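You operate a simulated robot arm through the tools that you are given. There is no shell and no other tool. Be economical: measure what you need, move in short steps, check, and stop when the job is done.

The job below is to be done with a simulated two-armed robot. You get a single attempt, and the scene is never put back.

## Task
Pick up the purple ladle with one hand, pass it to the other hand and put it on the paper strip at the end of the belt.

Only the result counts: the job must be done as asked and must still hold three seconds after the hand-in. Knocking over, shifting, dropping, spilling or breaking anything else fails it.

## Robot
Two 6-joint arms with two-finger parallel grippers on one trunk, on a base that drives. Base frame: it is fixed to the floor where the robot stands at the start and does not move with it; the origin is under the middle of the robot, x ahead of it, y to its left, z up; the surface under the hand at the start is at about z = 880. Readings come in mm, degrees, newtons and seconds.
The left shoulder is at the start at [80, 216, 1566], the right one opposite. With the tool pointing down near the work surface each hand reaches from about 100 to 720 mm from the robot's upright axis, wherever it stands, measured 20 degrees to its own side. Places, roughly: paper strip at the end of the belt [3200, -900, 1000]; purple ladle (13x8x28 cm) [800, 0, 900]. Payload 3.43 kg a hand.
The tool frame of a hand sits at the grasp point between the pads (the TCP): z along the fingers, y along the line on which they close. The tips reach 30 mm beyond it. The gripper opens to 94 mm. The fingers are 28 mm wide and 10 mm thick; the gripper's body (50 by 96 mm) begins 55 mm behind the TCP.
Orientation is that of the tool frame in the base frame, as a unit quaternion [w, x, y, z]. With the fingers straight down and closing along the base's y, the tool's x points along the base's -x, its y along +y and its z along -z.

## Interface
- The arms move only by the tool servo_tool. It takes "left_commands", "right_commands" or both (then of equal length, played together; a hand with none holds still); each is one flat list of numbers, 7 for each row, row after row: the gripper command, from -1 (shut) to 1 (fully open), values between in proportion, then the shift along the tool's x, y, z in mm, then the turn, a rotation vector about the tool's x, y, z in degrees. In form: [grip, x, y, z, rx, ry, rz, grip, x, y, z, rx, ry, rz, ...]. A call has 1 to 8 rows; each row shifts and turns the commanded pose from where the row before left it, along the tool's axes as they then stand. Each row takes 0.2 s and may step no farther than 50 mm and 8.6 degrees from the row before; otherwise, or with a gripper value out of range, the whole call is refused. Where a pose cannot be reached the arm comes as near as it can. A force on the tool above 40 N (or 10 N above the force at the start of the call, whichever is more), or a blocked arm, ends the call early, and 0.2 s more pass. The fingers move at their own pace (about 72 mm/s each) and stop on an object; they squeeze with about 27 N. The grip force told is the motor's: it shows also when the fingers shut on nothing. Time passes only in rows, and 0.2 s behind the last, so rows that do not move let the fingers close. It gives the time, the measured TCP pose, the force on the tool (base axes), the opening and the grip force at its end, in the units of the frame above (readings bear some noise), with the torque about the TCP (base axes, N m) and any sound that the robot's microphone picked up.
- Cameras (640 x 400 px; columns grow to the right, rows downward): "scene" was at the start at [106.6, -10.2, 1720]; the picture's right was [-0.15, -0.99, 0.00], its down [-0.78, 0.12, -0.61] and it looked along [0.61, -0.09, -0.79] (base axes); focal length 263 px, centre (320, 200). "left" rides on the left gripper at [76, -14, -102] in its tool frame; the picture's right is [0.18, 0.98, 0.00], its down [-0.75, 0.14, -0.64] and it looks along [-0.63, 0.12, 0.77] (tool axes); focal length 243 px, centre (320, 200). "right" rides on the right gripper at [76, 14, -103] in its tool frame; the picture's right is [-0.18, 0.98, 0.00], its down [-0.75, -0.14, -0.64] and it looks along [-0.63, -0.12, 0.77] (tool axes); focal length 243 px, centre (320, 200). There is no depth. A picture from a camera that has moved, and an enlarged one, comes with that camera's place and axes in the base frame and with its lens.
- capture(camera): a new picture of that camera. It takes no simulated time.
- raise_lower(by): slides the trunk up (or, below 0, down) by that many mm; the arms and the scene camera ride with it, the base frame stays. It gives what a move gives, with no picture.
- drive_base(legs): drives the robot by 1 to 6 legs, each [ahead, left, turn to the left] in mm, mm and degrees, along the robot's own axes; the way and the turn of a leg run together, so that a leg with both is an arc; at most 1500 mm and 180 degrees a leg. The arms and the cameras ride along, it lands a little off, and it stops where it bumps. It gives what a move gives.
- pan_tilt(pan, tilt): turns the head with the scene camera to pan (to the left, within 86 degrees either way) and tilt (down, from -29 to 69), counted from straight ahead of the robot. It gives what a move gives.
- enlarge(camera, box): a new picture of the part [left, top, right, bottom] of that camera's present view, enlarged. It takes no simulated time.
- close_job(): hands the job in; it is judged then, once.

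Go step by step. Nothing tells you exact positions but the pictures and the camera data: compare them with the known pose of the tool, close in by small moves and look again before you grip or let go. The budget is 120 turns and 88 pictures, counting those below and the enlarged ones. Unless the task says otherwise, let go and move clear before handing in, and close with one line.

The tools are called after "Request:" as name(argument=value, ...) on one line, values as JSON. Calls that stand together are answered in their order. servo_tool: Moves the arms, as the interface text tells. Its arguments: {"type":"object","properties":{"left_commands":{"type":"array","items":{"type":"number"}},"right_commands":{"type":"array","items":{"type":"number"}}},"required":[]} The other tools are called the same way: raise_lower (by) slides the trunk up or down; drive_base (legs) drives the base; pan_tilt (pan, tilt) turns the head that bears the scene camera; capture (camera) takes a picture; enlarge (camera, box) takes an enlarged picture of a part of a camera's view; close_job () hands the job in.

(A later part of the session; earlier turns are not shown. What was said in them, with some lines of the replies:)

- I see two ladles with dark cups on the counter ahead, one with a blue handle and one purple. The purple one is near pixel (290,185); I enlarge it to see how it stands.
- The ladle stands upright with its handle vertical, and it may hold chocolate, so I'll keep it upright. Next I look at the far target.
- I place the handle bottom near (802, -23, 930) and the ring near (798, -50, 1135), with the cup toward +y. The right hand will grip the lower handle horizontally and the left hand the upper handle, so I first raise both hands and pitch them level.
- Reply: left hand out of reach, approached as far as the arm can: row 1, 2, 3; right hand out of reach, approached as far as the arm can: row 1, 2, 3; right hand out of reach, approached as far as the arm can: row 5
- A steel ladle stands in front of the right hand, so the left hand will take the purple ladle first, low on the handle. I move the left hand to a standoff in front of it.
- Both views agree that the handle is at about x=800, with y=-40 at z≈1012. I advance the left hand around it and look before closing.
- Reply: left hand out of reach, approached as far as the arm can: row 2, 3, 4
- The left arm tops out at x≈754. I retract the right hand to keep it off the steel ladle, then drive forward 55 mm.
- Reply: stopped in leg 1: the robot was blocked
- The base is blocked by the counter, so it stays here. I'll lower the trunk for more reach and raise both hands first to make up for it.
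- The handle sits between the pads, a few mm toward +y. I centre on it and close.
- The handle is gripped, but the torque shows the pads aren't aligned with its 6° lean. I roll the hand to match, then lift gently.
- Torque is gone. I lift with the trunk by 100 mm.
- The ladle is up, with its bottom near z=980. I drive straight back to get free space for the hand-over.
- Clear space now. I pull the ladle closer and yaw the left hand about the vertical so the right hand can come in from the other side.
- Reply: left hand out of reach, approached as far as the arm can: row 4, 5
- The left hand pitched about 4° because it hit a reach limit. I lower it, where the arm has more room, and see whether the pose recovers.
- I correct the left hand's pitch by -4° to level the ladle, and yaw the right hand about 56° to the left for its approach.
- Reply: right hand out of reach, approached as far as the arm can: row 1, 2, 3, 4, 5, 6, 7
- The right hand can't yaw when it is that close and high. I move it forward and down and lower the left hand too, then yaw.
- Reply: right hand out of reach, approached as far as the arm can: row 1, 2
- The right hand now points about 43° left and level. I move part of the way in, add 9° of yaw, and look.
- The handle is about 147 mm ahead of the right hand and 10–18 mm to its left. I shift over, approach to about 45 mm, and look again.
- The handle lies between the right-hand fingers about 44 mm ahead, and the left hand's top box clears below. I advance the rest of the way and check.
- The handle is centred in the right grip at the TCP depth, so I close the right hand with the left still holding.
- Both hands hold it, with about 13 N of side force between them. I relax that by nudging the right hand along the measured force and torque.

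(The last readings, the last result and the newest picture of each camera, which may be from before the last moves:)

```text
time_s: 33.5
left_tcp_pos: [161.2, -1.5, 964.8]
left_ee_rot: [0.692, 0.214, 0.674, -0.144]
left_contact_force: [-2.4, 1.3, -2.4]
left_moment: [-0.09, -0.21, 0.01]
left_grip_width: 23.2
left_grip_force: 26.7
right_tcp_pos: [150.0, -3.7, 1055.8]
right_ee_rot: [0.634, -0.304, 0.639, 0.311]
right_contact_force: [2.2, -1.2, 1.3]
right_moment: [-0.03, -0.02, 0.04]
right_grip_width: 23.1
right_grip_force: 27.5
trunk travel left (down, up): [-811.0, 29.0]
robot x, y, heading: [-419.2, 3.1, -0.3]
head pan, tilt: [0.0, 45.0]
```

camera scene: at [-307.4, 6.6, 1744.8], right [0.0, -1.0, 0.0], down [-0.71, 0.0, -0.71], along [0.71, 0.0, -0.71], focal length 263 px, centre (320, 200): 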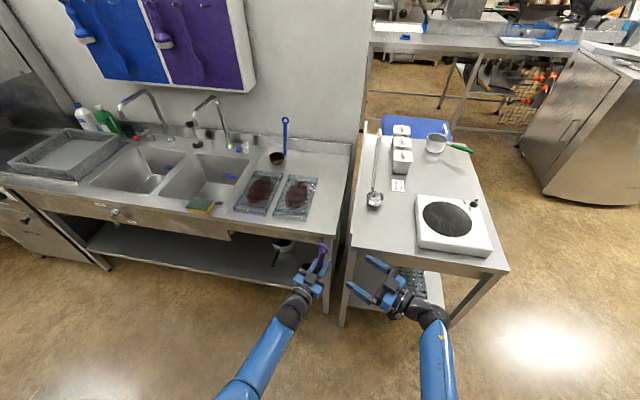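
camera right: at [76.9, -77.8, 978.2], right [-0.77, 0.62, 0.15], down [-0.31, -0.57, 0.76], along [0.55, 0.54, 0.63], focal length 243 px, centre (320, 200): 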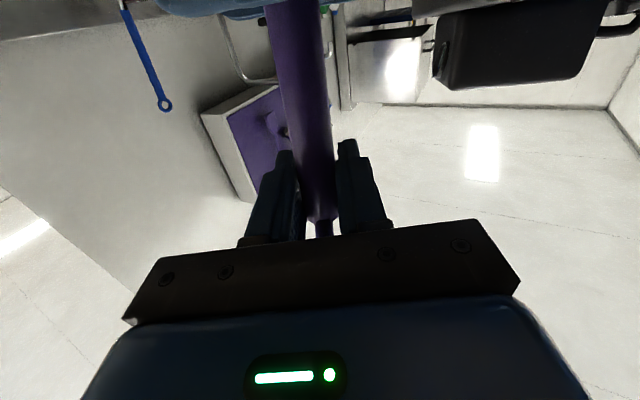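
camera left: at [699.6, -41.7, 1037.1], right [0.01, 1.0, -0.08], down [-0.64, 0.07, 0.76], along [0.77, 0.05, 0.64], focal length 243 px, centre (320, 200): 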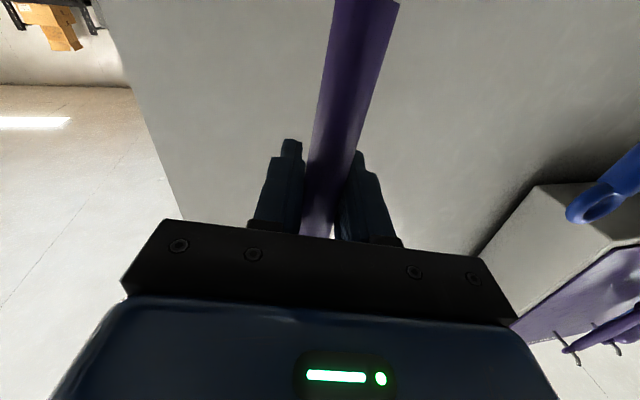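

Loads are near zero. I open the left hand and back it off along its fingers.

Request:
servo_tool(left_commands=[0, 0, 0, 0, 0, 0, 0, 1, 0, 0, 0, 0, 0, 0, 1, 0, 0, 0, 0, 0, 0, 1, 0, 0, -15, 0, 0, 0, 1, 0, 0, -25, 0, 0, 0, 1, 0, 0, -30, 0, 0, 0, 1, 0, 0, -30, 0, 0, 0, 1, 0, 0, 0, 0, 0, 0])

Request:
capture(camera="left")

Request:
capture(camera="scene")

```text
time_s: 35.3
left_tcp_pos: [75.1, 49.2, 964.7]
left_ee_rot: [0.692, 0.215, 0.674, -0.145]
left_contact_force: [0.6, -0.4, 0.4]
left_moment: [0.01, -0.02, 0.03]
left_grip_width: 93.9
left_grip_force: 0.0
right_tcp_pos: [149.9, -3.5, 1055.2]
right_ee_rot: [0.634, -0.305, 0.639, 0.31]
right_contact_force: [-0.5, -0.7, 0.4]
right_moment: [-0.06, 0.03, -0.01]
right_grip_width: 23.0
right_grip_force: 26.8
trunk travel left (down, up): [-811.0, 29.0]
robot x, y, heading: [-420.4, 5.3, -0.1]
head pan, tilt: [0.0, 45.0]
```

```text
56 pictures are left
camera left: at [-17.0, 93.6, 887.6], right [0.49, 0.87, -0.08], down [-0.53, 0.37, 0.76], along [0.69, -0.33, 0.64], focal length 243 px, centre (320, 200)
```

left: 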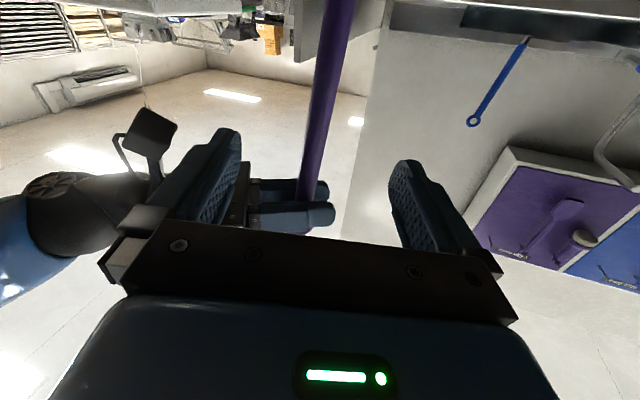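

```text
55 pictures are left
camera scene: at [-306.4, 6.3, 1744.7], right [0.0, -1.0, 0.0], down [-0.71, 0.0, -0.71], along [0.71, 0.0, -0.71], focal length 263 px, centre (320, 200)
```

scene: 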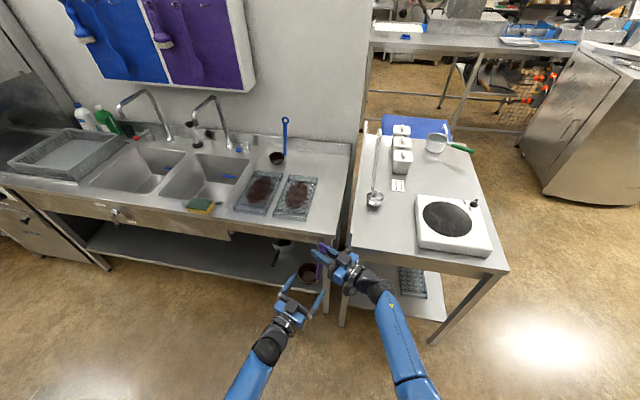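

The right hand now holds the ladle alone and the hand-over is done. I survey the way around the right table to the belt.

Request:
pan_tilt(pan=-35, tilt=20)

Request:
capture(camera="scene")

Request:
pan_tilt(pan=-80, tilt=35)

Request:
capture(camera="scene")

```text
time_s: 36.3
left_tcp_pos: [76.6, 48.9, 964.0]
left_ee_rot: [0.692, 0.215, 0.673, -0.145]
left_contact_force: [0.9, -1.1, -0.4]
left_moment: [0.0, 0.04, -0.01]
left_grip_width: 93.7
left_grip_force: 0.2
right_tcp_pos: [149.1, -3.9, 1055.7]
right_ee_rot: [0.634, -0.304, 0.64, 0.31]
right_contact_force: [1.3, 0.0, -0.2]
right_moment: [-0.08, 0.06, 0.01]
right_grip_width: 23.1
right_grip_force: 26.9
trunk travel left (down, up): [-811.0, 29.0]
robot x, y, heading: [-420.7, 4.5, -0.2]
head pan, tilt: [-35.0, 20.0]
```

```text
54 pictures are left
camera scene: at [-311.9, -46.9, 1783.4], right [-0.58, -0.82, 0.0], down [-0.28, 0.2, -0.94], along [0.77, -0.54, -0.34], focal length 263 px, centre (320, 200)
```

scene: 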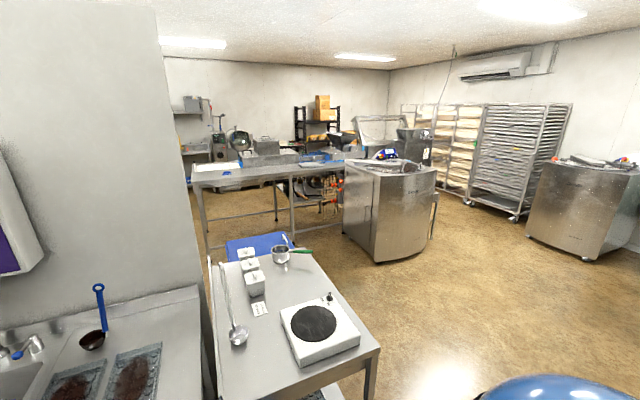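

```text
time_s: 37.4
left_tcp_pos: [75.9, 48.4, 965.0]
left_ee_rot: [0.692, 0.215, 0.673, -0.145]
left_contact_force: [-0.7, -0.3, -0.4]
left_moment: [-0.01, 0.03, -0.02]
left_grip_width: 93.9
left_grip_force: 0.1
right_tcp_pos: [149.6, -4.5, 1055.6]
right_ee_rot: [0.635, -0.304, 0.64, 0.31]
right_contact_force: [-0.6, 1.2, 0.6]
right_moment: [-0.08, 0.05, 0.04]
right_grip_width: 23.0
right_grip_force: 27.1
trunk travel left (down, up): [-811.0, 29.0]
robot x, y, heading: [-423.5, 4.5, -0.1]
head pan, tilt: [-80.0, 35.0]
```

```text
53 pictures are left
camera scene: at [-373.0, -80.0, 1759.6], right [-0.99, -0.17, 0.0], down [-0.1, 0.56, -0.82], along [0.14, -0.81, -0.57], focal length 263 px, centre (320, 200)
```

scene: 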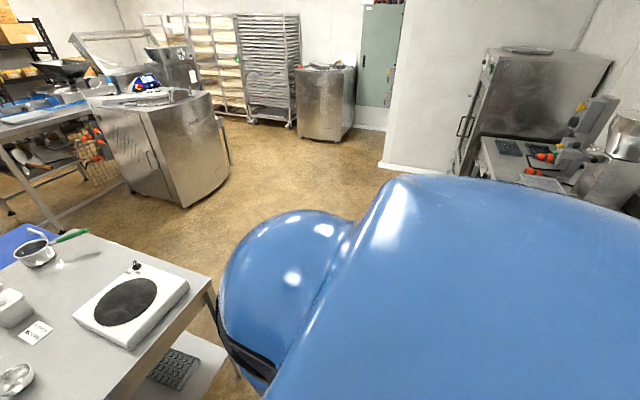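

I plan to back up, turn right, pass the table on its right side, then turn back toward the belt. The head faces ahead for the next look.

Request:
drive_base(legs=[[-200, 0, 0], [0, 0, -80], [1300, 0, 0], [0, 0, 75]])

Request:
pan_tilt(pan=5, tilt=25)

Request:
capture(camera="scene")

```text
time_s: 39.4
left_tcp_pos: [-112.0, 35.7, 963.5]
left_ee_rot: [0.695, 0.2, 0.678, -0.13]
left_contact_force: [-0.4, 0.1, 0.2]
left_moment: [0.0, -0.03, 0.0]
left_grip_width: 94.1
left_grip_force: 0.0
right_tcp_pos: [-35.8, -13.9, 1052.4]
right_ee_rot: [0.627, -0.317, 0.635, 0.322]
right_contact_force: [0.2, -0.1, -1.5]
right_moment: [-0.06, 0.05, 0.0]
right_grip_width: 23.1
right_grip_force: 26.8
trunk travel left (down, up): [-811.0, 29.0]
robot x, y, heading: [-606.2, -31.0, 2.3]
head pan, tilt: [-80.0, 35.0]
stopped in leg 2: the robot was blocked; the commanded pose is now the measured one
```

```text
time_s: 41.0
left_tcp_pos: [-113.5, 33.9, 964.8]
left_ee_rot: [0.696, 0.202, 0.677, -0.13]
left_contact_force: [-0.3, -0.1, 0.4]
left_moment: [-0.03, 0.0, 0.01]
left_grip_width: 93.9
left_grip_force: 0.0
right_tcp_pos: [-39.7, -15.4, 1054.4]
right_ee_rot: [0.629, -0.318, 0.633, 0.322]
right_contact_force: [-0.4, -0.2, -1.7]
right_moment: [-0.03, 0.02, -0.01]
right_grip_width: 23.0
right_grip_force: 27.0
trunk travel left (down, up): [-811.0, 29.0]
robot x, y, heading: [-608.7, -26.3, 2.2]
head pan, tilt: [5.0, 25.0]
```

```text
52 pictures are left
camera scene: at [-485.4, -15.9, 1775.4], right [0.12, -0.99, 0.0], down [-0.42, -0.05, -0.91], along [0.9, 0.11, -0.42], focal length 263 px, centre (320, 200)
```

scene: 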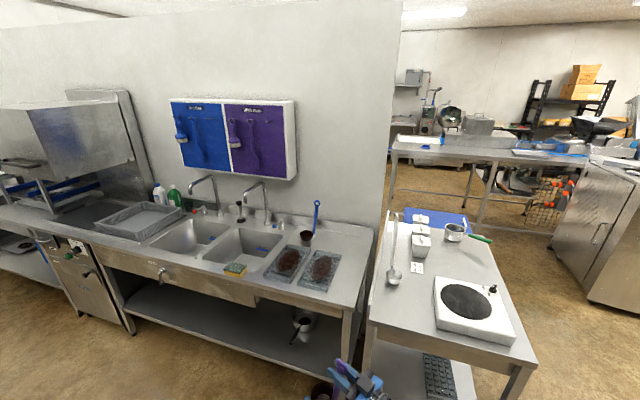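

Turning was blocked, likely by something behind me. I go forward 130 mm before turning right.

Request:
drive_base(legs=[[130, 0, 0], [0, 0, -40]])

Request:
pan_tilt(pan=-85, tilt=40)

Request:
capture(camera="scene")

```text
time_s: 44.1
left_tcp_pos: [-58.4, -288.8, 965.9]
left_ee_rot: [0.611, 0.418, 0.57, -0.358]
left_contact_force: [-0.6, 0.4, -0.4]
left_moment: [0.02, 0.0, -0.02]
left_grip_width: 94.2
left_grip_force: 0.1
right_tcp_pos: [-31.4, -376.0, 1055.4]
right_ee_rot: [0.7, -0.085, 0.703, 0.092]
right_contact_force: [0.2, 0.2, -1.4]
right_moment: [0.01, 0.05, -0.04]
right_grip_width: 22.8
right_grip_force: 27.3
trunk travel left (down, up): [-811.0, 29.0]
robot x, y, heading: [-481.1, -26.1, -37.3]
head pan, tilt: [5.0, 25.0]
```

```text
time_s: 45.8
left_tcp_pos: [-56.6, -290.1, 963.7]
left_ee_rot: [0.611, 0.418, 0.57, -0.357]
left_contact_force: [0.2, 0.3, -0.1]
left_moment: [0.04, 0.0, -0.05]
left_grip_width: 93.8
left_grip_force: 0.1
right_tcp_pos: [-30.9, -375.8, 1054.9]
right_ee_rot: [0.7, -0.085, 0.703, 0.092]
right_contact_force: [-0.1, 0.2, -2.1]
right_moment: [-0.01, 0.06, -0.03]
right_grip_width: 22.8
right_grip_force: 27.5
trunk travel left (down, up): [-811.0, 29.0]
robot x, y, heading: [-481.2, -26.9, -36.9]
head pan, tilt: [-85.0, 40.0]
```

```text
51 pictures are left
camera scene: at [-499.1, -113.9, 1752.0], right [-0.85, 0.53, 0.0], down [0.34, 0.54, -0.77], along [-0.41, -0.65, -0.64], focal length 263 px, centre (320, 200)
```

scene: 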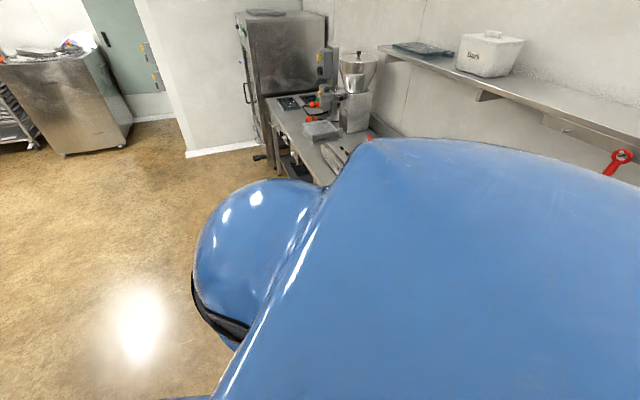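

A bench runs behind at x≈-1000; that was what I touched. I continue turning here, then drive forward past the table.

Request:
drive_base(legs=[[0, 0, -45], [1250, 0, 0], [0, 0, 75]])

Request:
pan_tilt(pan=10, tilt=25)

Request:
capture(camera="scene")

```text
time_s: 57.4
left_tcp_pos: [223.2, -1256.0, 965.6]
left_ee_rot: [0.686, 0.243, 0.664, -0.172]
left_contact_force: [0.4, 0.6, -0.7]
left_moment: [0.0, 0.01, -0.02]
left_grip_width: 93.8
left_grip_force: 0.0
right_tcp_pos: [293.0, -1314.3, 1054.1]
right_ee_rot: [0.646, -0.278, 0.651, 0.284]
right_contact_force: [-0.2, 0.4, -2.3]
right_moment: [-0.03, -0.01, 0.0]
right_grip_width: 23.0
right_grip_force: 27.4
trunk travel left (down, up): [-811.0, 29.0]
robot x, y, heading: [-275.4, -1259.3, -4.8]
head pan, tilt: [-85.0, 40.0]
```

```text
time_s: 59.1
left_tcp_pos: [225.1, -1255.8, 964.9]
left_ee_rot: [0.687, 0.242, 0.664, -0.171]
left_contact_force: [1.2, 0.3, 0.0]
left_moment: [-0.01, -0.03, -0.02]
left_grip_width: 94.0
left_grip_force: 0.1
right_tcp_pos: [294.0, -1315.1, 1054.8]
right_ee_rot: [0.646, -0.279, 0.651, 0.284]
right_contact_force: [0.4, -0.7, -2.2]
right_moment: [-0.05, 0.02, 0.0]
right_grip_width: 22.9
right_grip_force: 26.5
trunk travel left (down, up): [-811.0, 29.0]
robot x, y, heading: [-273.7, -1260.6, -4.9]
head pan, tilt: [10.0, 25.0]
```

```text
50 pictures are left
camera scene: at [-149.7, -1252.7, 1775.3], right [0.09, -1.0, 0.0], down [-0.42, -0.04, -0.91], along [0.9, 0.08, -0.42], focal length 263 px, centre (320, 200)
```

scene: 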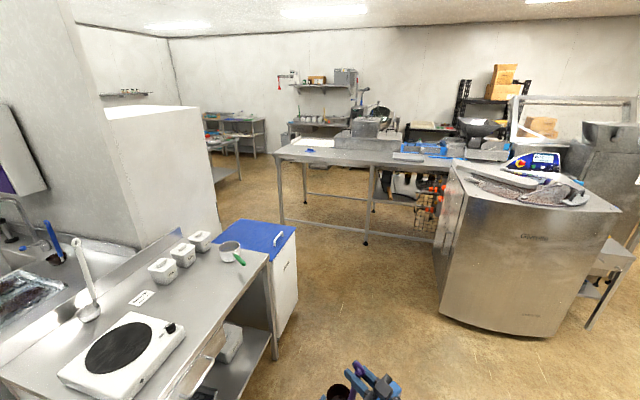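

The view is good: the belt table lies ahead, skewed about 20°, with the white paper at its left end. I tuck the left hand and raise the ladle for clearance over the table.

Request:
servo_tool(left_commands=[1, 0, 35, -10, 0, 0, 0, 1, 0, 35, -20, 0, 0, 0, 1, 0, 30, -30, 0, 0, 0, 1, 0, 0, -40, 0, 0, 0, 1, 0, 0, -40, 0, 0, 0, 1, 0, 0, -20, 0, 0, 0], right_commands=[-1, 0, 0, 0, 0, 0, 0, -1, 0, 0, 0, 0, 0, 0, -1, -20, 0, 10, 0, 0, 0, -1, -25, 0, 10, 0, 0, 0, -1, -25, 0, 10, 0, 0, 0, -1, -20, 0, 10, 0, 0, 0])

Request:
capture(camera="scene")

```text
time_s: 60.5
left_tcp_pos: [155.2, -1106.3, 981.4]
left_ee_rot: [0.684, 0.275, 0.647, -0.195]
left_contact_force: [-0.6, -0.4, -0.1]
left_moment: [0.01, -0.01, 0.01]
left_grip_width: 94.0
left_grip_force: 0.0
right_tcp_pos: [323.2, -1284.2, 1143.7]
right_ee_rot: [0.646, -0.278, 0.651, 0.284]
right_contact_force: [0.5, -0.9, -0.5]
right_moment: [-0.04, 0.07, 0.01]
right_grip_width: 23.2
right_grip_force: 26.8
trunk travel left (down, up): [-811.0, 29.0]
robot x, y, heading: [-273.9, -1257.9, -4.7]
head pan, tilt: [10.0, 25.0]
```

```text
49 pictures are left
camera scene: at [-148.8, -1252.4, 1776.0], right [0.09, -1.0, 0.0], down [-0.42, -0.04, -0.91], along [0.9, 0.08, -0.42], focal length 263 px, centre (320, 200)
```

scene: 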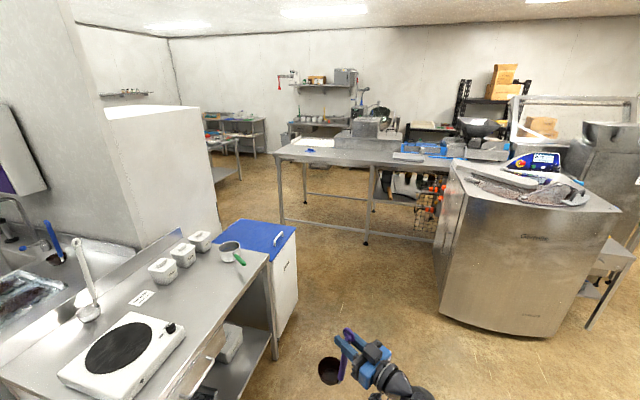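

Raising worked. Now I yaw the right hand to straight ahead, keeping the ladle level.

Request:
servo_tool(right_commands=[-1, 0, 0, 0, 4, 0, 0, -1, 0, 0, 0, 7, 0, 0, -1, 0, 0, 0, 7.5, 0, 0, -1, 0, 0, 0, 7.5, 0, 0, -1, 0, 0, 0, 7.5, 0, 0, -1, 0, 0, 0, 7.5, 0, 0, -1, 0, 0, 0, 7, 0, 0, -1, 0, 0, 0, 4, 0, 0])

Request:
servo_tool(right_commands=[-1, -20, 0, 15, 0, 0, 0, -1, -20, 0, 15, 0, 0, 0, -1, -20, 0, 15, 0, 0, 0, -1, -20, 0, 15, 0, 0, 0, -1, -20, 0, 10, 0, 0, 0, -1, 0, 0, 0, 0, 0, 0])

Request:
capture(camera="scene")

```text
time_s: 62.3
left_tcp_pos: [156.2, -1103.2, 982.0]
left_ee_rot: [0.686, 0.273, 0.647, -0.191]
left_contact_force: [0.8, 0.2, -0.5]
left_moment: [0.03, 0.01, -0.02]
left_grip_width: 94.1
left_grip_force: 0.1
right_tcp_pos: [324.4, -1295.0, 1144.5]
right_ee_rot: [0.693, -0.129, 0.697, 0.133]
right_contact_force: [0.3, -0.6, -2.0]
right_moment: [0.01, 0.09, 0.02]
right_grip_width: 22.9
right_grip_force: 27.4
right hand out of reach, approached as far as the arm can: row 4, 5, 6, 7, 8
trunk travel left (down, up): [-811.0, 29.0]
robot x, y, heading: [-280.4, -1257.0, -4.9]
head pan, tilt: [10.0, 25.0]
```

```text
time_s: 63.7
left_tcp_pos: [158.8, -1102.0, 982.7]
left_ee_rot: [0.687, 0.272, 0.647, -0.189]
left_contact_force: [0.3, -0.6, -0.2]
left_moment: [0.01, 0.01, 0.01]
left_grip_width: 93.9
left_grip_force: 0.0
right_tcp_pos: [398.7, -1293.6, 1237.2]
right_ee_rot: [0.693, -0.13, 0.696, 0.135]
right_contact_force: [0.4, 0.2, -1.8]
right_moment: [0.01, 0.02, -0.01]
right_grip_width: 22.9
right_grip_force: 26.5
right hand out of reach, approached as far as the arm can: row 2, 3, 4, 5
trunk travel left (down, up): [-811.0, 29.0]
robot x, y, heading: [-274.1, -1259.2, -4.8]
head pan, tilt: [10.0, 25.0]
```

```text
48 pictures are left
camera scene: at [-149.9, -1252.8, 1775.3], right [0.09, -1.0, 0.0], down [-0.42, -0.04, -0.91], along [0.9, 0.08, -0.42], focal length 263 px, centre (320, 200)
```

scene: 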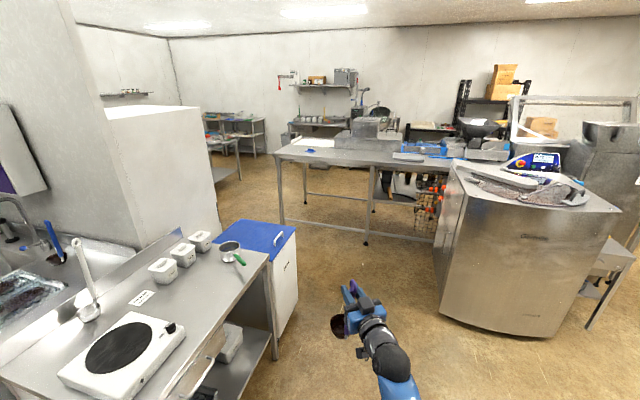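

The ladle is now high enough with its bottom near 1014. I raise the trunk fully and drive down the aisle toward the belt.

Request:
raise_lower(by=28)

Request:
drive_base(legs=[[0, 0, 1.5], [1100, 0, 0], [1050, 0, 0]])

Request:
pan_tilt(pan=30, tilt=35)

Request:
capture(camera="scene")

```text
time_s: 64.4
left_tcp_pos: [163.9, -1091.8, 1014.8]
left_ee_rot: [0.692, 0.269, 0.645, -0.179]
left_contact_force: [0.0, 0.2, 0.3]
left_moment: [-0.04, 0.01, -0.03]
left_grip_width: 94.1
left_grip_force: 0.0
right_tcp_pos: [398.3, -1293.2, 1265.2]
right_ee_rot: [0.693, -0.131, 0.696, 0.136]
right_contact_force: [0.5, -0.3, -0.8]
right_moment: [-0.03, 0.08, -0.01]
right_grip_width: 23.1
right_grip_force: 27.0
trunk travel left (down, up): [-839.0, 1.0]
robot x, y, heading: [-274.6, -1261.5, -4.9]
head pan, tilt: [10.0, 25.0]
```

```text
time_s: 75.5
left_tcp_pos: [2324.1, -1160.2, 1018.9]
left_ee_rot: [0.7, 0.249, 0.652, -0.152]
left_contact_force: [-0.7, 0.3, -0.2]
left_moment: [0.03, -0.01, 0.0]
left_grip_width: 94.2
left_grip_force: 0.0
right_tcp_pos: [2562.5, -1361.6, 1265.2]
right_ee_rot: [0.69, -0.147, 0.692, 0.152]
right_contact_force: [-0.7, -0.4, -0.5]
right_moment: [-0.07, 0.06, -0.02]
right_grip_width: 22.7
right_grip_force: 27.4
trunk travel left (down, up): [-839.0, 1.0]
robot x, y, heading: [1890.0, -1357.6, -2.6]
head pan, tilt: [10.0, 25.0]
```

```text
time_s: 76.3
left_tcp_pos: [2324.8, -1161.4, 1018.7]
left_ee_rot: [0.7, 0.253, 0.65, -0.154]
left_contact_force: [0.0, 0.7, 0.4]
left_moment: [-0.03, 0.01, 0.0]
left_grip_width: 93.9
left_grip_force: 0.1
right_tcp_pos: [2563.0, -1361.9, 1264.3]
right_ee_rot: [0.69, -0.145, 0.693, 0.151]
right_contact_force: [0.0, 0.6, -1.6]
right_moment: [-0.02, 0.09, 0.02]
right_grip_width: 23.1
right_grip_force: 27.1
trunk travel left (down, up): [-839.0, 1.0]
robot x, y, heading: [1887.7, -1357.1, -2.2]
head pan, tilt: [30.0, 35.0]
```

```text
47 pictures are left
camera scene: at [1999.5, -1317.0, 1787.6], right [0.46, -0.89, 0.0], down [-0.51, -0.27, -0.82], along [0.73, 0.38, -0.57], focal length 263 px, centre (320, 200)
```

scene: 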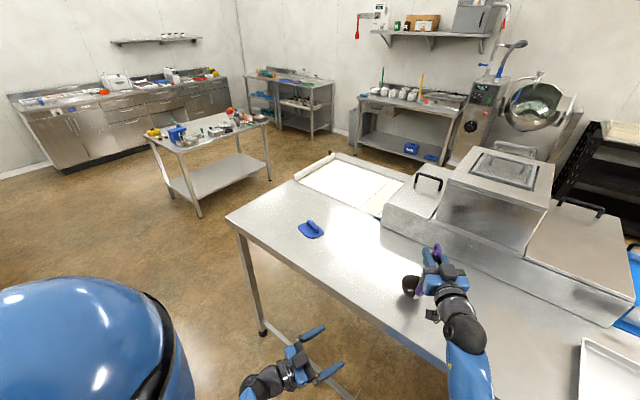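

The paper is a large white sheet, about x 3040–3540 and y -1160 to -580, at the left end of the belt. I align with the table edge at about -12° and strafe left in stages.

Request:
drive_base(legs=[[0, 0, -10], [150, 405, 0]])

Request:
pan_tilt(pan=80, tilt=40)

Request:
capture(camera="scene")

Request:
pan_tilt(pan=10, tilt=40)

Request:
capture(camera="scene")

```text
time_s: 78.8
left_tcp_pos: [2475.0, -1057.0, 1023.1]
left_ee_rot: [0.685, 0.316, 0.619, -0.217]
left_contact_force: [-8.4, -9.1, 13.9]
left_moment: [0.09, -0.71, -0.26]
left_grip_width: 89.5
left_grip_force: 0.1
right_tcp_pos: [2674.5, -1293.5, 1263.9]
right_ee_rot: [0.699, -0.084, 0.704, 0.095]
right_contact_force: [1.3, -1.0, -1.5]
right_moment: [0.01, 0.06, 0.02]
right_grip_width: 22.7
right_grip_force: 26.5
trunk travel left (down, up): [-839.0, 1.0]
robot x, y, heading: [2016.0, -1167.8, -12.1]
head pan, tilt: [30.0, 35.0]
stopped in leg 2: the force on the tool passed its limit at 57 N (the readings are from after the stop); the commanded pose is now the measured one
```

```text
time_s: 79.9
left_tcp_pos: [2474.3, -1047.8, 1022.6]
left_ee_rot: [0.687, 0.312, 0.619, -0.215]
left_contact_force: [-2.5, 2.4, 21.3]
left_moment: [0.37, -1.25, 0.26]
left_grip_width: 93.6
left_grip_force: 0.0
right_tcp_pos: [2672.6, -1284.1, 1266.4]
right_ee_rot: [0.701, -0.088, 0.702, 0.092]
right_contact_force: [-0.1, 0.4, -1.9]
right_moment: [-0.03, 0.05, -0.02]
right_grip_width: 23.3
right_grip_force: 26.7
trunk travel left (down, up): [-839.0, 1.0]
robot x, y, heading: [2011.5, -1163.0, -12.3]
head pan, tilt: [80.0, 40.0]
```

```text
46 pictures are left
camera scene: at [2072.2, -1092.8, 1780.3], right [0.93, -0.38, 0.0], down [-0.24, -0.6, -0.77], along [0.29, 0.71, -0.64], focal length 263 px, centre (320, 200)
```

scene: 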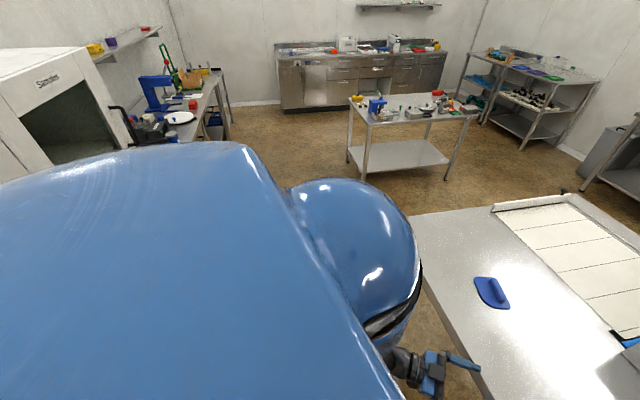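

```text
time_s: 81.3
left_tcp_pos: [2473.8, -1049.2, 1022.7]
left_ee_rot: [0.687, 0.311, 0.62, -0.215]
left_contact_force: [-1.0, 4.5, 22.4]
left_moment: [0.41, -1.33, 0.33]
left_grip_width: 94.0
left_grip_force: 0.0
right_tcp_pos: [2672.5, -1284.3, 1266.6]
right_ee_rot: [0.701, -0.087, 0.702, 0.091]
right_contact_force: [0.5, -0.1, -1.9]
right_moment: [0.02, 0.07, 0.01]
right_grip_width: 23.4
right_grip_force: 26.9
trunk travel left (down, up): [-839.0, 1.0]
robot x, y, heading: [2014.0, -1169.3, -11.9]
head pan, tilt: [10.0, 40.0]
```

```text
45 pictures are left
camera scene: at [2125.3, -1174.1, 1780.3], right [-0.03, -1.0, 0.0], down [-0.64, 0.02, -0.77], along [0.77, -0.03, -0.64], focal length 263 px, centre (320, 200)
```

scene: 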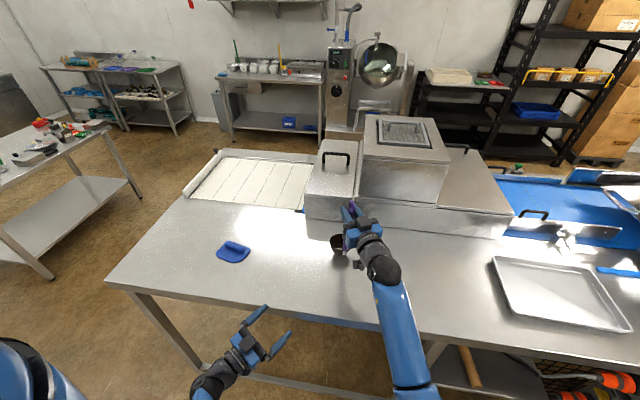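

The left hand has touched the table edge; the table top is higher than I assumed. I lift the left hand and back it off.

Request:
servo_tool(left_commands=[1, -15, 0, 0, 0, 0, 0, 1, -20, 0, -10, 0, 0, 0, 1, -20, 0, -20, 0, 0, 0, 1, 0, 0, -20, 0, 0, 0, 1, 0, 0, -20, 0, 0, 0])

Request:
capture(camera="left")

Request:
enlarge(camera="scene", box=[180, 200, 440, 362])

```text
time_s: 82.3
left_tcp_pos: [2463.0, -1071.6, 1089.2]
left_ee_rot: [0.678, 0.396, 0.561, -0.262]
left_contact_force: [0.2, -0.4, -0.3]
left_moment: [0.01, -0.01, -0.02]
left_grip_width: 94.1
left_grip_force: 0.1
right_tcp_pos: [2676.1, -1284.7, 1259.9]
right_ee_rot: [0.698, -0.088, 0.704, 0.093]
right_contact_force: [-0.3, -0.3, -1.2]
right_moment: [0.0, 0.07, 0.0]
right_grip_width: 22.7
right_grip_force: 26.8
trunk travel left (down, up): [-839.0, 1.0]
robot x, y, heading: [2011.5, -1168.3, -12.0]
head pan, tilt: [10.0, 40.0]
stopped in row 4 (left hand): the arm was blocked; the commanded pose is now the measured one
```

```text
44 pictures are left
camera left: at [2412.9, -986.6, 1006.8], right [0.83, 0.56, 0.06], down [-0.42, 0.54, 0.73], along [0.37, -0.63, 0.68], focal length 243 px, centre (320, 200)
```

left: 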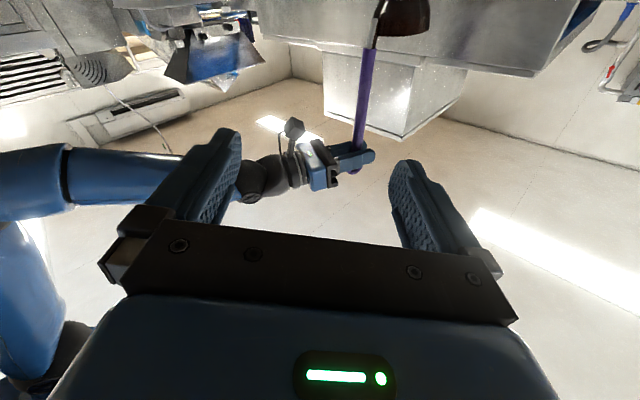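

```text
2.46 times, centred on (310, 281) of scene
camera zoom: at [2129.7, -1174.7, 1777.0], right [-0.04, -1.0, 0.0], down [-0.64, 0.02, -0.77], along [0.77, -0.03, -0.64], focal length 646 px, centre (345, 1)
```

zoom: 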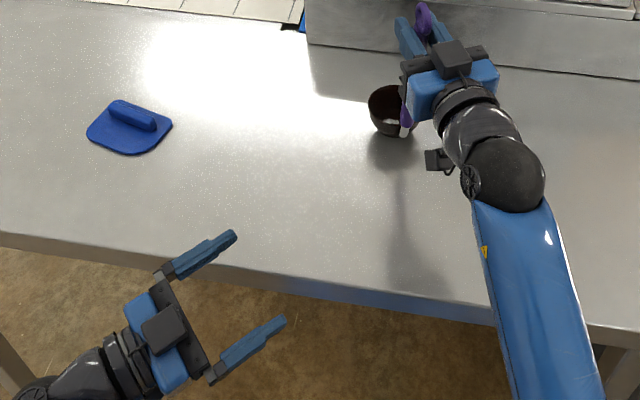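

The left hand is free now at z=1089, clear of the table. I continue the strafe to stand in front of the paper.

Request:
drive_base(legs=[[0, 260, 0], [100, 250, 1]])

Request:
capture(camera="scene")

```text
time_s: 85.7
left_tcp_pos: [2661.3, -585.4, 1095.6]
left_ee_rot: [0.682, 0.391, 0.564, -0.25]
left_contact_force: [0.0, 0.2, 0.3]
left_moment: [0.03, -0.03, 0.0]
left_grip_width: 93.9
left_grip_force: 0.1
right_tcp_pos: [2876.2, -797.4, 1265.2]
right_ee_rot: [0.7, -0.092, 0.702, 0.099]
right_contact_force: [-0.1, -0.9, -1.8]
right_moment: [-0.01, 0.08, 0.04]
right_grip_width: 23.1
right_grip_force: 27.2
trunk travel left (down, up): [-839.0, 1.0]
robot x, y, heading: [2212.5, -685.4, -11.0]
head pan, tilt: [10.0, 40.0]
```

```text
42 pictures are left
camera scene: at [2326.8, -700.1, 1780.3], right [-0.02, -1.0, 0.0], down [-0.64, 0.01, -0.77], along [0.77, -0.01, -0.64], focal length 263 px, centre (320, 200)
```

scene: 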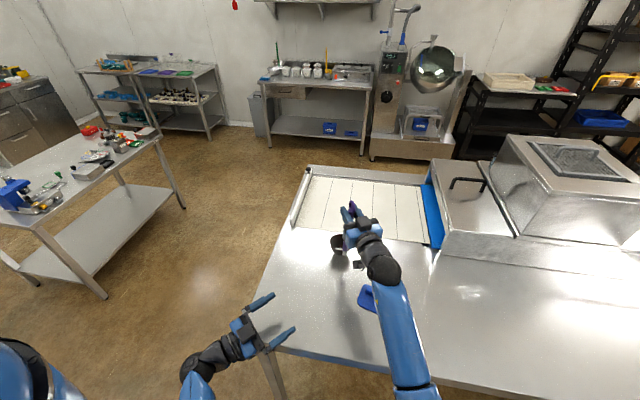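

I'm in place; the paper's near edge is about x=3065 here. I extend the right hand forward and to the right over it.

Request:
servo_tool(right_commands=[-1, 0, -15, 20, 0, 0, 0, -1, 0, -22, 35, 0, 0, 0, -1, 0, -22, 35, 0, 0, 0, -1, 0, -22, 35, 0, 0, 0, -1, 0, -10, 20, 0, 0, 0, -1, 0, 0, 0, 0, 0, 0])

Request:
capture(camera="scene")

```text
time_s: 87.1
left_tcp_pos: [2663.8, -582.7, 1095.6]
left_ee_rot: [0.683, 0.392, 0.563, -0.252]
left_contact_force: [-0.2, -0.2, -0.2]
left_moment: [0.03, 0.02, -0.03]
left_grip_width: 93.9
left_grip_force: 0.0
right_tcp_pos: [3042.1, -843.2, 1261.9]
right_ee_rot: [0.699, -0.093, 0.702, 0.099]
right_contact_force: [-0.7, 0.6, -0.9]
right_moment: [-0.01, 0.09, -0.01]
right_grip_width: 23.4
right_grip_force: 26.8
trunk travel left (down, up): [-839.0, 1.0]
robot x, y, heading: [2212.6, -686.2, -11.0]
head pan, tilt: [10.0, 40.0]
```

```text
41 pictures are left
camera scene: at [2329.2, -695.9, 1779.9], right [-0.02, -1.0, 0.0], down [-0.64, 0.01, -0.77], along [0.77, -0.01, -0.64], focal length 263 px, centre (320, 200)
```

scene: 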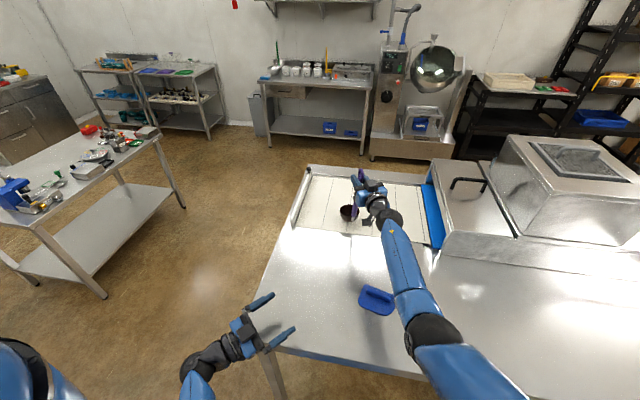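

Reach is fine; the cup is near (3106, -818). About 80 mm more ahead puts it well inside the paper.

Request:
servo_tool(right_commands=[-1, 0, -10, 26, 0, 0, 0, -1, 0, -10, 26, 0, 0, 0, -1, 0, -10, 26, 0, 0, 0, -1, 0, 0, 0, 0, 0, 0])

Request:
enlarge(camera="scene", box=[280, 150, 440, 250])

Request:
capture(camera="left")

```text
time_s: 88.1
left_tcp_pos: [2663.6, -582.9, 1095.3]
left_ee_rot: [0.683, 0.392, 0.563, -0.251]
left_contact_force: [-0.9, -0.2, 0.7]
left_moment: [-0.03, -0.01, -0.01]
left_grip_width: 93.8
left_grip_force: 0.0
right_tcp_pos: [3087.1, -851.6, 1276.4]
right_ee_rot: [0.699, -0.093, 0.702, 0.1]
right_contact_force: [0.0, -0.7, -1.4]
right_moment: [-0.03, 0.06, -0.02]
right_grip_width: 23.1
right_grip_force: 27.4
right hand out of reach, approached as far as the arm can: row 2, 3
trunk travel left (down, up): [-839.0, 1.0]
robot x, y, heading: [2213.3, -688.3, -10.9]
head pan, tilt: [10.0, 40.0]
```

```text
4.00 times, centred on (360, 200) of scene
camera zoom: at [2328.9, -695.4, 1780.0], right [-0.02, -1.0, 0.0], down [-0.64, 0.01, -0.77], along [0.77, -0.01, -0.64], focal length 1050 px, centre (160, 200)
```

zoom: 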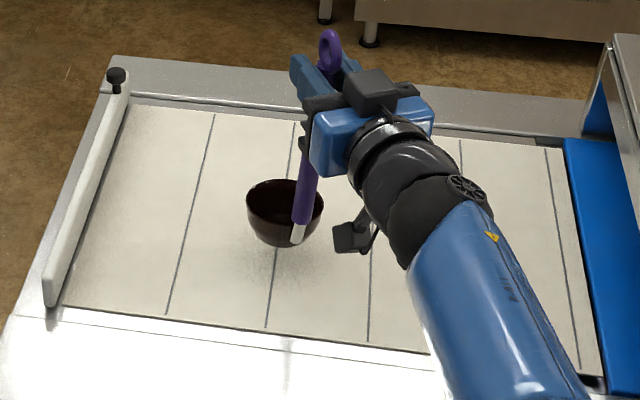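

```text
39 pictures are left
camera left: at [2611.5, -499.4, 1012.6], right [0.81, 0.58, 0.07], down [-0.44, 0.53, 0.73], along [0.38, -0.62, 0.68], focal length 243 px, centre (320, 200)
```

left: 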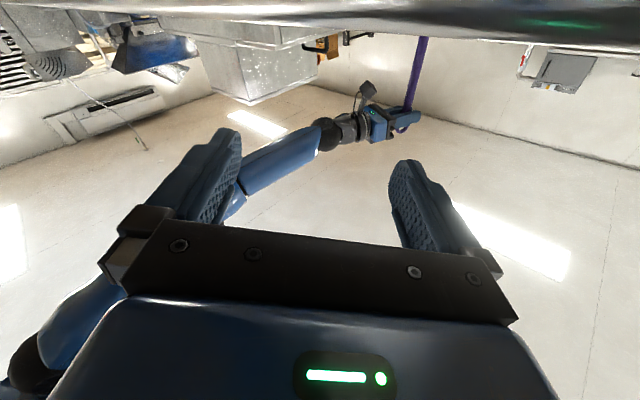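

The cup hovers over the paper. I lower the trunk 30 mm to gain reach, then move further in and toward the sheet's centre.

Request:
raise_lower(by=-30)

Request:
servo_tool(right_commands=[-1, 0, -20, 15, 0, 0, 0, -1, 0, -20, 15, 0, 0, 0, -1, 0, -20, 12, 0, 0, 0, -1, 0, 0, 0, 0, 0, 0])

Request:
enlarge(camera="scene", box=[280, 150, 440, 250])

```text
time_s: 88.8
left_tcp_pos: [2663.1, -582.8, 1064.6]
left_ee_rot: [0.682, 0.392, 0.563, -0.252]
left_contact_force: [-0.6, 0.3, -0.5]
left_moment: [-0.01, -0.02, 0.0]
left_grip_width: 94.1
left_grip_force: 0.1
right_tcp_pos: [3089.0, -851.6, 1244.8]
right_ee_rot: [0.699, -0.095, 0.702, 0.1]
right_contact_force: [-0.9, 0.0, -0.2]
right_moment: [0.01, 0.06, 0.0]
right_grip_width: 23.2
right_grip_force: 27.8
trunk travel left (down, up): [-809.0, 31.0]
robot x, y, heading: [2212.9, -690.9, -11.1]
head pan, tilt: [10.0, 40.0]
```

```text
time_s: 89.8
left_tcp_pos: [2665.2, -582.1, 1064.8]
left_ee_rot: [0.682, 0.391, 0.564, -0.253]
left_contact_force: [-0.2, -0.1, 0.3]
left_moment: [0.0, 0.0, -0.05]
left_grip_width: 93.9
left_grip_force: 0.0
right_tcp_pos: [3100.4, -910.7, 1278.4]
right_ee_rot: [0.699, -0.094, 0.702, 0.098]
right_contact_force: [0.5, 0.3, -1.1]
right_moment: [0.03, 0.06, 0.0]
right_grip_width: 23.1
right_grip_force: 27.4
right hand out of reach, approached as far as the arm can: row 1, 2, 3
trunk travel left (down, up): [-809.0, 31.0]
robot x, y, heading: [2214.0, -690.3, -10.9]
head pan, tilt: [10.0, 40.0]
```

```text
4.00 times, centred on (360, 200) of scene
camera zoom: at [2330.0, -695.5, 1749.8], right [-0.02, -1.0, 0.0], down [-0.64, 0.01, -0.77], along [0.77, -0.01, -0.64], focal length 1050 px, centre (160, 200)
```

zoom: 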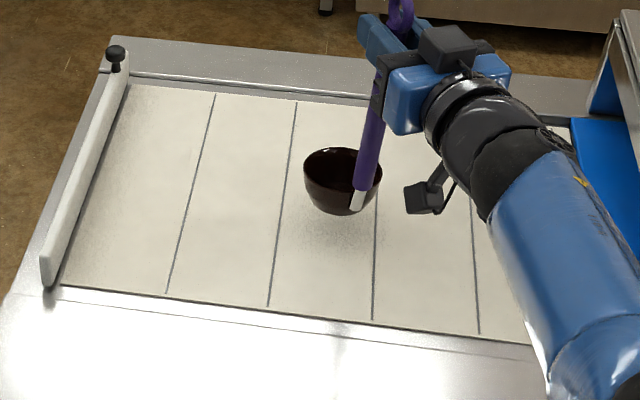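

The cup is now about 100 mm inside the near edge and near mid-sheet, with its bottom at about 1055. I raise the left hand for clearance and lower the trunk in steps.

Request:
servo_tool(left_commands=[1, -20, 0, 0, 0, 0, 0, 1, -20, 0, 0, 0, 0, 0, 1, -15, 0, 0, 0, 0, 0, 1, 0, 0, 0, 0, 0, 0])

Request:
raise_lower(by=-30)

Request:
enlarge(camera="scene", box=[280, 150, 440, 250])

```text
time_s: 90.8
left_tcp_pos: [2665.3, -585.0, 1130.8]
left_ee_rot: [0.69, 0.403, 0.55, -0.243]
left_contact_force: [-0.4, 0.3, 1.0]
left_moment: [0.04, 0.0, 0.01]
left_grip_width: 94.3
left_grip_force: 0.0
right_tcp_pos: [3102.4, -909.3, 1278.8]
right_ee_rot: [0.699, -0.094, 0.702, 0.098]
right_contact_force: [-0.5, -0.5, -0.7]
right_moment: [-0.05, 0.04, -0.01]
right_grip_width: 23.1
right_grip_force: 27.4
trunk travel left (down, up): [-809.0, 31.0]
robot x, y, heading: [2210.6, -686.5, -10.9]
head pan, tilt: [10.0, 40.0]
```

```text
time_s: 91.6
left_tcp_pos: [2661.7, -591.3, 1093.8]
left_ee_rot: [0.685, 0.405, 0.551, -0.252]
left_contact_force: [0.3, 0.7, 0.4]
left_moment: [0.01, 0.0, 0.0]
left_grip_width: 94.2
left_grip_force: 0.1
right_tcp_pos: [3101.3, -909.7, 1247.8]
right_ee_rot: [0.699, -0.094, 0.702, 0.099]
right_contact_force: [-0.7, -0.4, -1.1]
right_moment: [0.01, 0.07, 0.01]
right_grip_width: 23.0
right_grip_force: 27.0
trunk travel left (down, up): [-779.0, 61.0]
robot x, y, heading: [2213.5, -687.3, -10.7]
head pan, tilt: [10.0, 40.0]
```

```text
4.00 times, centred on (360, 200) of scene
camera zoom: at [2330.5, -695.4, 1719.6], right [-0.02, -1.0, 0.0], down [-0.64, 0.01, -0.77], along [0.77, -0.01, -0.64], focal length 1050 px, centre (160, 200)
```

zoom: 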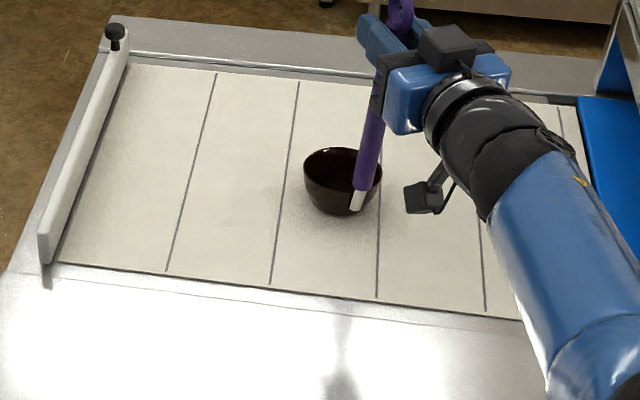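

Request:
raise_lower(by=-18)

Request:
enlarge(camera="scene", box=[330, 160, 410, 210])

Request:
capture(camera="left")

```text
time_s: 92.2
left_tcp_pos: [2653.6, -592.6, 1078.7]
left_ee_rot: [0.686, 0.405, 0.549, -0.253]
left_contact_force: [-0.4, 0.0, 0.3]
left_moment: [-0.03, 0.0, 0.03]
left_grip_width: 94.1
left_grip_force: 0.0
right_tcp_pos: [3094.0, -908.8, 1242.3]
right_ee_rot: [0.704, -0.094, 0.697, 0.098]
right_contact_force: [-8.8, -0.2, 21.7]
right_moment: [0.03, -0.06, 0.03]
right_grip_width: 23.4
right_grip_force: 26.9
trunk travel left (down, up): [-761.0, 79.0]
robot x, y, heading: [2214.0, -690.8, -10.7]
head pan, tilt: [10.0, 40.0]
```

```text
8.00 times, centred on (370, 185) of scene
camera zoom: at [2320.3, -694.0, 1703.4], right [-0.02, -1.0, 0.0], down [-0.64, 0.01, -0.77], along [0.77, -0.01, -0.64], focal length 2101 px, centre (-80, 320)
```

zoom: 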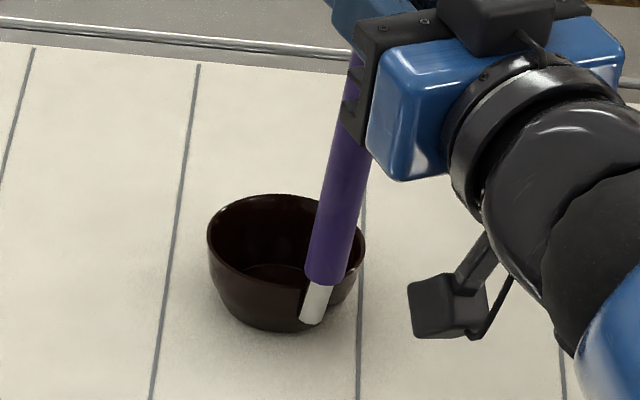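

```text
35 pictures are left
camera left: at [2606.7, -506.5, 995.8], right [0.83, 0.55, 0.1], down [-0.44, 0.54, 0.72], along [0.34, -0.64, 0.69], focal length 243 px, centre (320, 200)
```

left: 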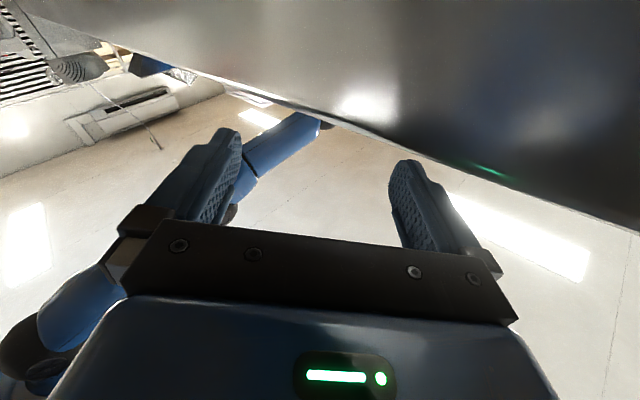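

The cup has touched down with 22 N of push. I ease the trunk up 9 mm to lighten it and check that it stays in contact.

Request:
raise_lower(by=9)

Request:
enlarge(camera="scene", box=[330, 160, 410, 210])

```text
time_s: 92.8
left_tcp_pos: [2656.0, -592.5, 1087.2]
left_ee_rot: [0.688, 0.409, 0.545, -0.251]
left_contact_force: [0.0, -0.1, 0.1]
left_moment: [-0.02, -0.03, 0.03]
left_grip_width: 94.1
left_grip_force: 0.0
right_tcp_pos: [3096.8, -909.7, 1239.7]
right_ee_rot: [0.701, -0.095, 0.7, 0.098]
right_contact_force: [-6.1, -1.1, 18.4]
right_moment: [0.08, -0.15, 0.0]
right_grip_width: 22.9
right_grip_force: 27.3
trunk travel left (down, up): [-770.0, 70.0]
robot x, y, heading: [2213.8, -691.0, -10.7]
head pan, tilt: [10.0, 40.0]
```

```text
8.00 times, centred on (370, 185) of scene
camera zoom: at [2322.5, -694.1, 1707.4], right [-0.02, -1.0, 0.0], down [-0.64, 0.01, -0.77], along [0.77, -0.01, -0.64], focal length 2101 px, centre (-80, 320)
```

zoom: 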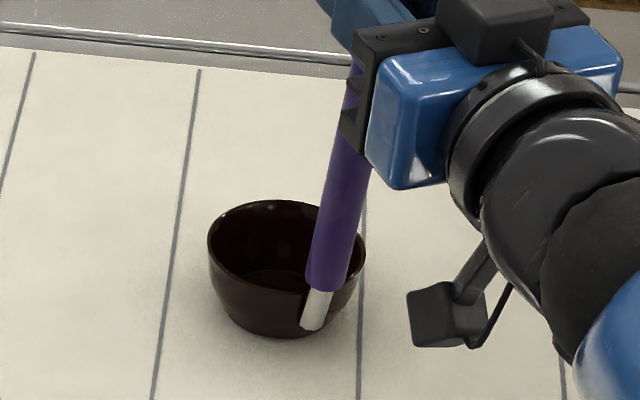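

Request:
raise_lower(by=5)

```text
time_s: 93.4
left_tcp_pos: [2661.1, -590.2, 1095.2]
left_ee_rot: [0.688, 0.408, 0.547, -0.249]
left_contact_force: [-0.8, 0.1, 0.4]
left_moment: [0.01, -0.01, -0.01]
left_grip_width: 93.9
left_grip_force: 0.1
right_tcp_pos: [3098.5, -909.7, 1241.8]
right_ee_rot: [0.697, -0.094, 0.705, 0.099]
right_contact_force: [-1.4, 0.4, 2.3]
right_moment: [0.01, 0.16, 0.0]
right_grip_width: 22.8
right_grip_force: 26.6
trunk travel left (down, up): [-775.0, 65.0]
robot x, y, heading: [2216.1, -690.3, -10.9]
head pan, tilt: [10.0, 40.0]
```

Contact is light now, about 3 N. I open the right hand, let it settle, and look before retracting.

Request:
servo_tool(right_commands=[-0.3, 0, 0, 0, 0, 0, 0, 0.2, 0, 0, 0, 0, 0, 0, 1, 0, 0, 0, 0, 0, 0, 1, 0, 0, 0, 0, 0, 0, 1, 0, 0, 0, 0, 0, 0])

Request:
enlarge(camera="scene", box=[320, 135, 416, 195])

Request:
capture(camera="right")

```text
time_s: 94.6
left_tcp_pos: [2663.0, -589.9, 1094.4]
left_ee_rot: [0.687, 0.406, 0.549, -0.249]
left_contact_force: [0.6, 0.2, 0.0]
left_moment: [-0.02, 0.02, -0.02]
left_grip_width: 94.0
left_grip_force: 0.1
right_tcp_pos: [3100.8, -910.8, 1246.2]
right_ee_rot: [0.699, -0.094, 0.702, 0.099]
right_contact_force: [1.0, 0.3, 0.4]
right_moment: [-0.02, 0.01, -0.02]
right_grip_width: 93.8
right_grip_force: 0.1
trunk travel left (down, up): [-775.0, 65.0]
robot x, y, heading: [2211.9, -688.1, -11.0]
head pan, tilt: [10.0, 40.0]
```

```text
6.67 times, centred on (368, 165) of scene
camera zoom: at [2329.5, -695.2, 1717.0], right [-0.02, -1.0, 0.0], down [-0.64, 0.01, -0.77], along [0.77, -0.01, -0.64], focal length 1751 px, centre (0, 433)
```

zoom: 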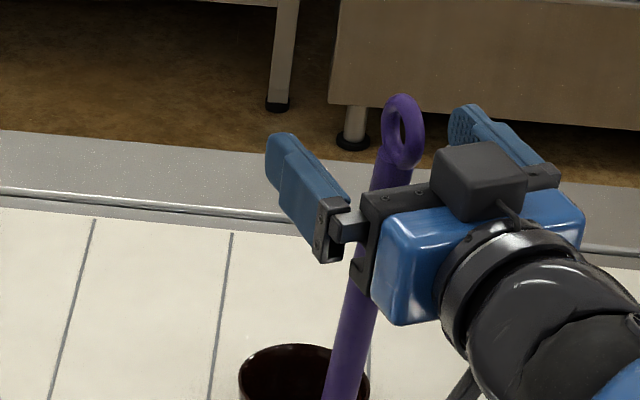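

```text
32 pictures are left
camera right: at [2997.5, -923.4, 1169.5], right [-0.26, 0.95, 0.19], down [-0.58, -0.31, 0.75], along [0.77, 0.09, 0.63], focal length 243 px, centre (320, 200)
```

right: 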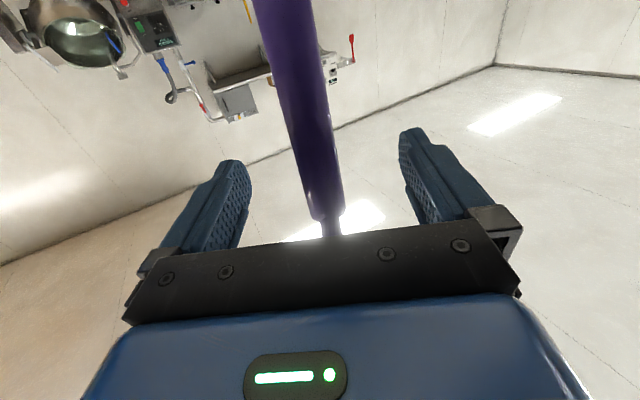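

The ladle stands by itself, centred between the open fingers. I retract straight back.

Request:
servo_tool(right_commands=[1, 0, 0, -10, 0, 0, 0, 1, 0, 0, -20, 0, 0, 0, 1, 0, 0, -25, 0, 0, 0, 1, 0, 0, -30, 0, 0, 0, 1, 0, 0, -30, 0, 0, 0, 1, 0, 0, -30, 0, 0, 0, 1, 0, 0, 0, 0, 0, 0])

Request:
capture(camera="scene")

Request:
enlarge(camera="scene", box=[280, 120, 440, 220])

```text
time_s: 96.2
left_tcp_pos: [2661.6, -589.9, 1093.5]
left_ee_rot: [0.687, 0.406, 0.549, -0.249]
left_contact_force: [0.0, 0.3, -0.5]
left_moment: [0.01, -0.02, 0.01]
left_grip_width: 94.1
left_grip_force: 0.2
right_tcp_pos: [2960.1, -950.5, 1244.8]
right_ee_rot: [0.699, -0.094, 0.702, 0.099]
right_contact_force: [0.1, 0.6, -0.3]
right_moment: [0.0, -0.03, -0.01]
right_grip_width: 94.1
right_grip_force: 0.0
right hand out of reach, approached as far as the arm can: row 1
trunk travel left (down, up): [-775.0, 65.0]
robot x, y, heading: [2211.6, -687.8, -10.8]
head pan, tilt: [10.0, 40.0]
```

```text
31 pictures are left
camera scene: at [2330.0, -695.0, 1716.0], right [-0.02, -1.0, 0.0], down [-0.64, 0.01, -0.77], along [0.77, -0.01, -0.64], focal length 263 px, centre (320, 200)
```

scene: 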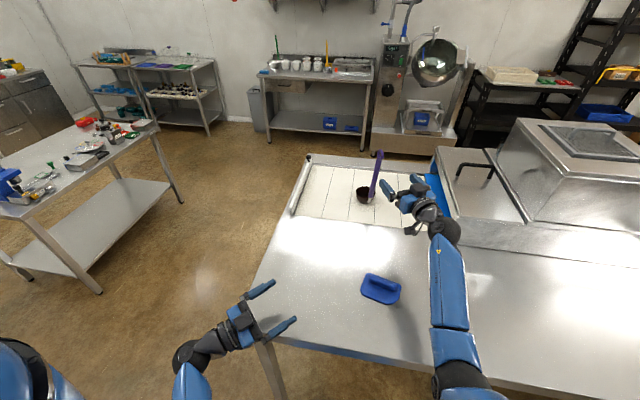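

```text
4.00 times, centred on (360, 170) of scene
camera zoom: at [2330.0, -695.0, 1716.0], right [-0.02, -1.0, 0.0], down [-0.64, 0.01, -0.77], along [0.77, -0.01, -0.64], focal length 1050 px, centre (160, 320)
```

zoom: 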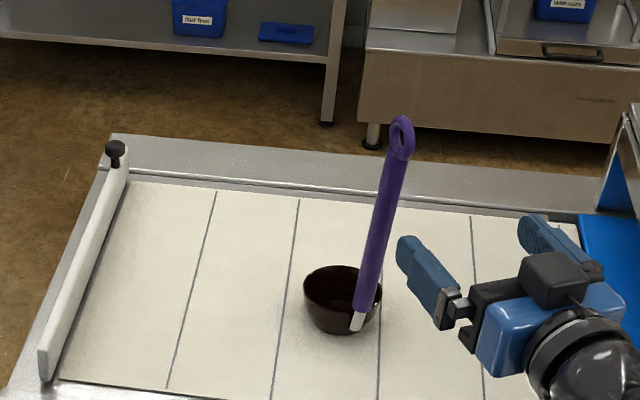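

The ladle stands upright on the paper, released, and both hands are clear. I hand in the job.

Request:
close_job()

```text
The job is handed in.
```

I picked up the purple ladle with the left hand, passed it to the right, and set it upright on the paper strip at the end of the belt. It was standing there, released and with both hands clear, when I handed in. On the way, the base bumped the sink counter and something behind it (probably the rear bench). The left hand also pressed against something near the belt table (57 N). I saw nothing knocked over or moved, but I couldn't see behind the robot.
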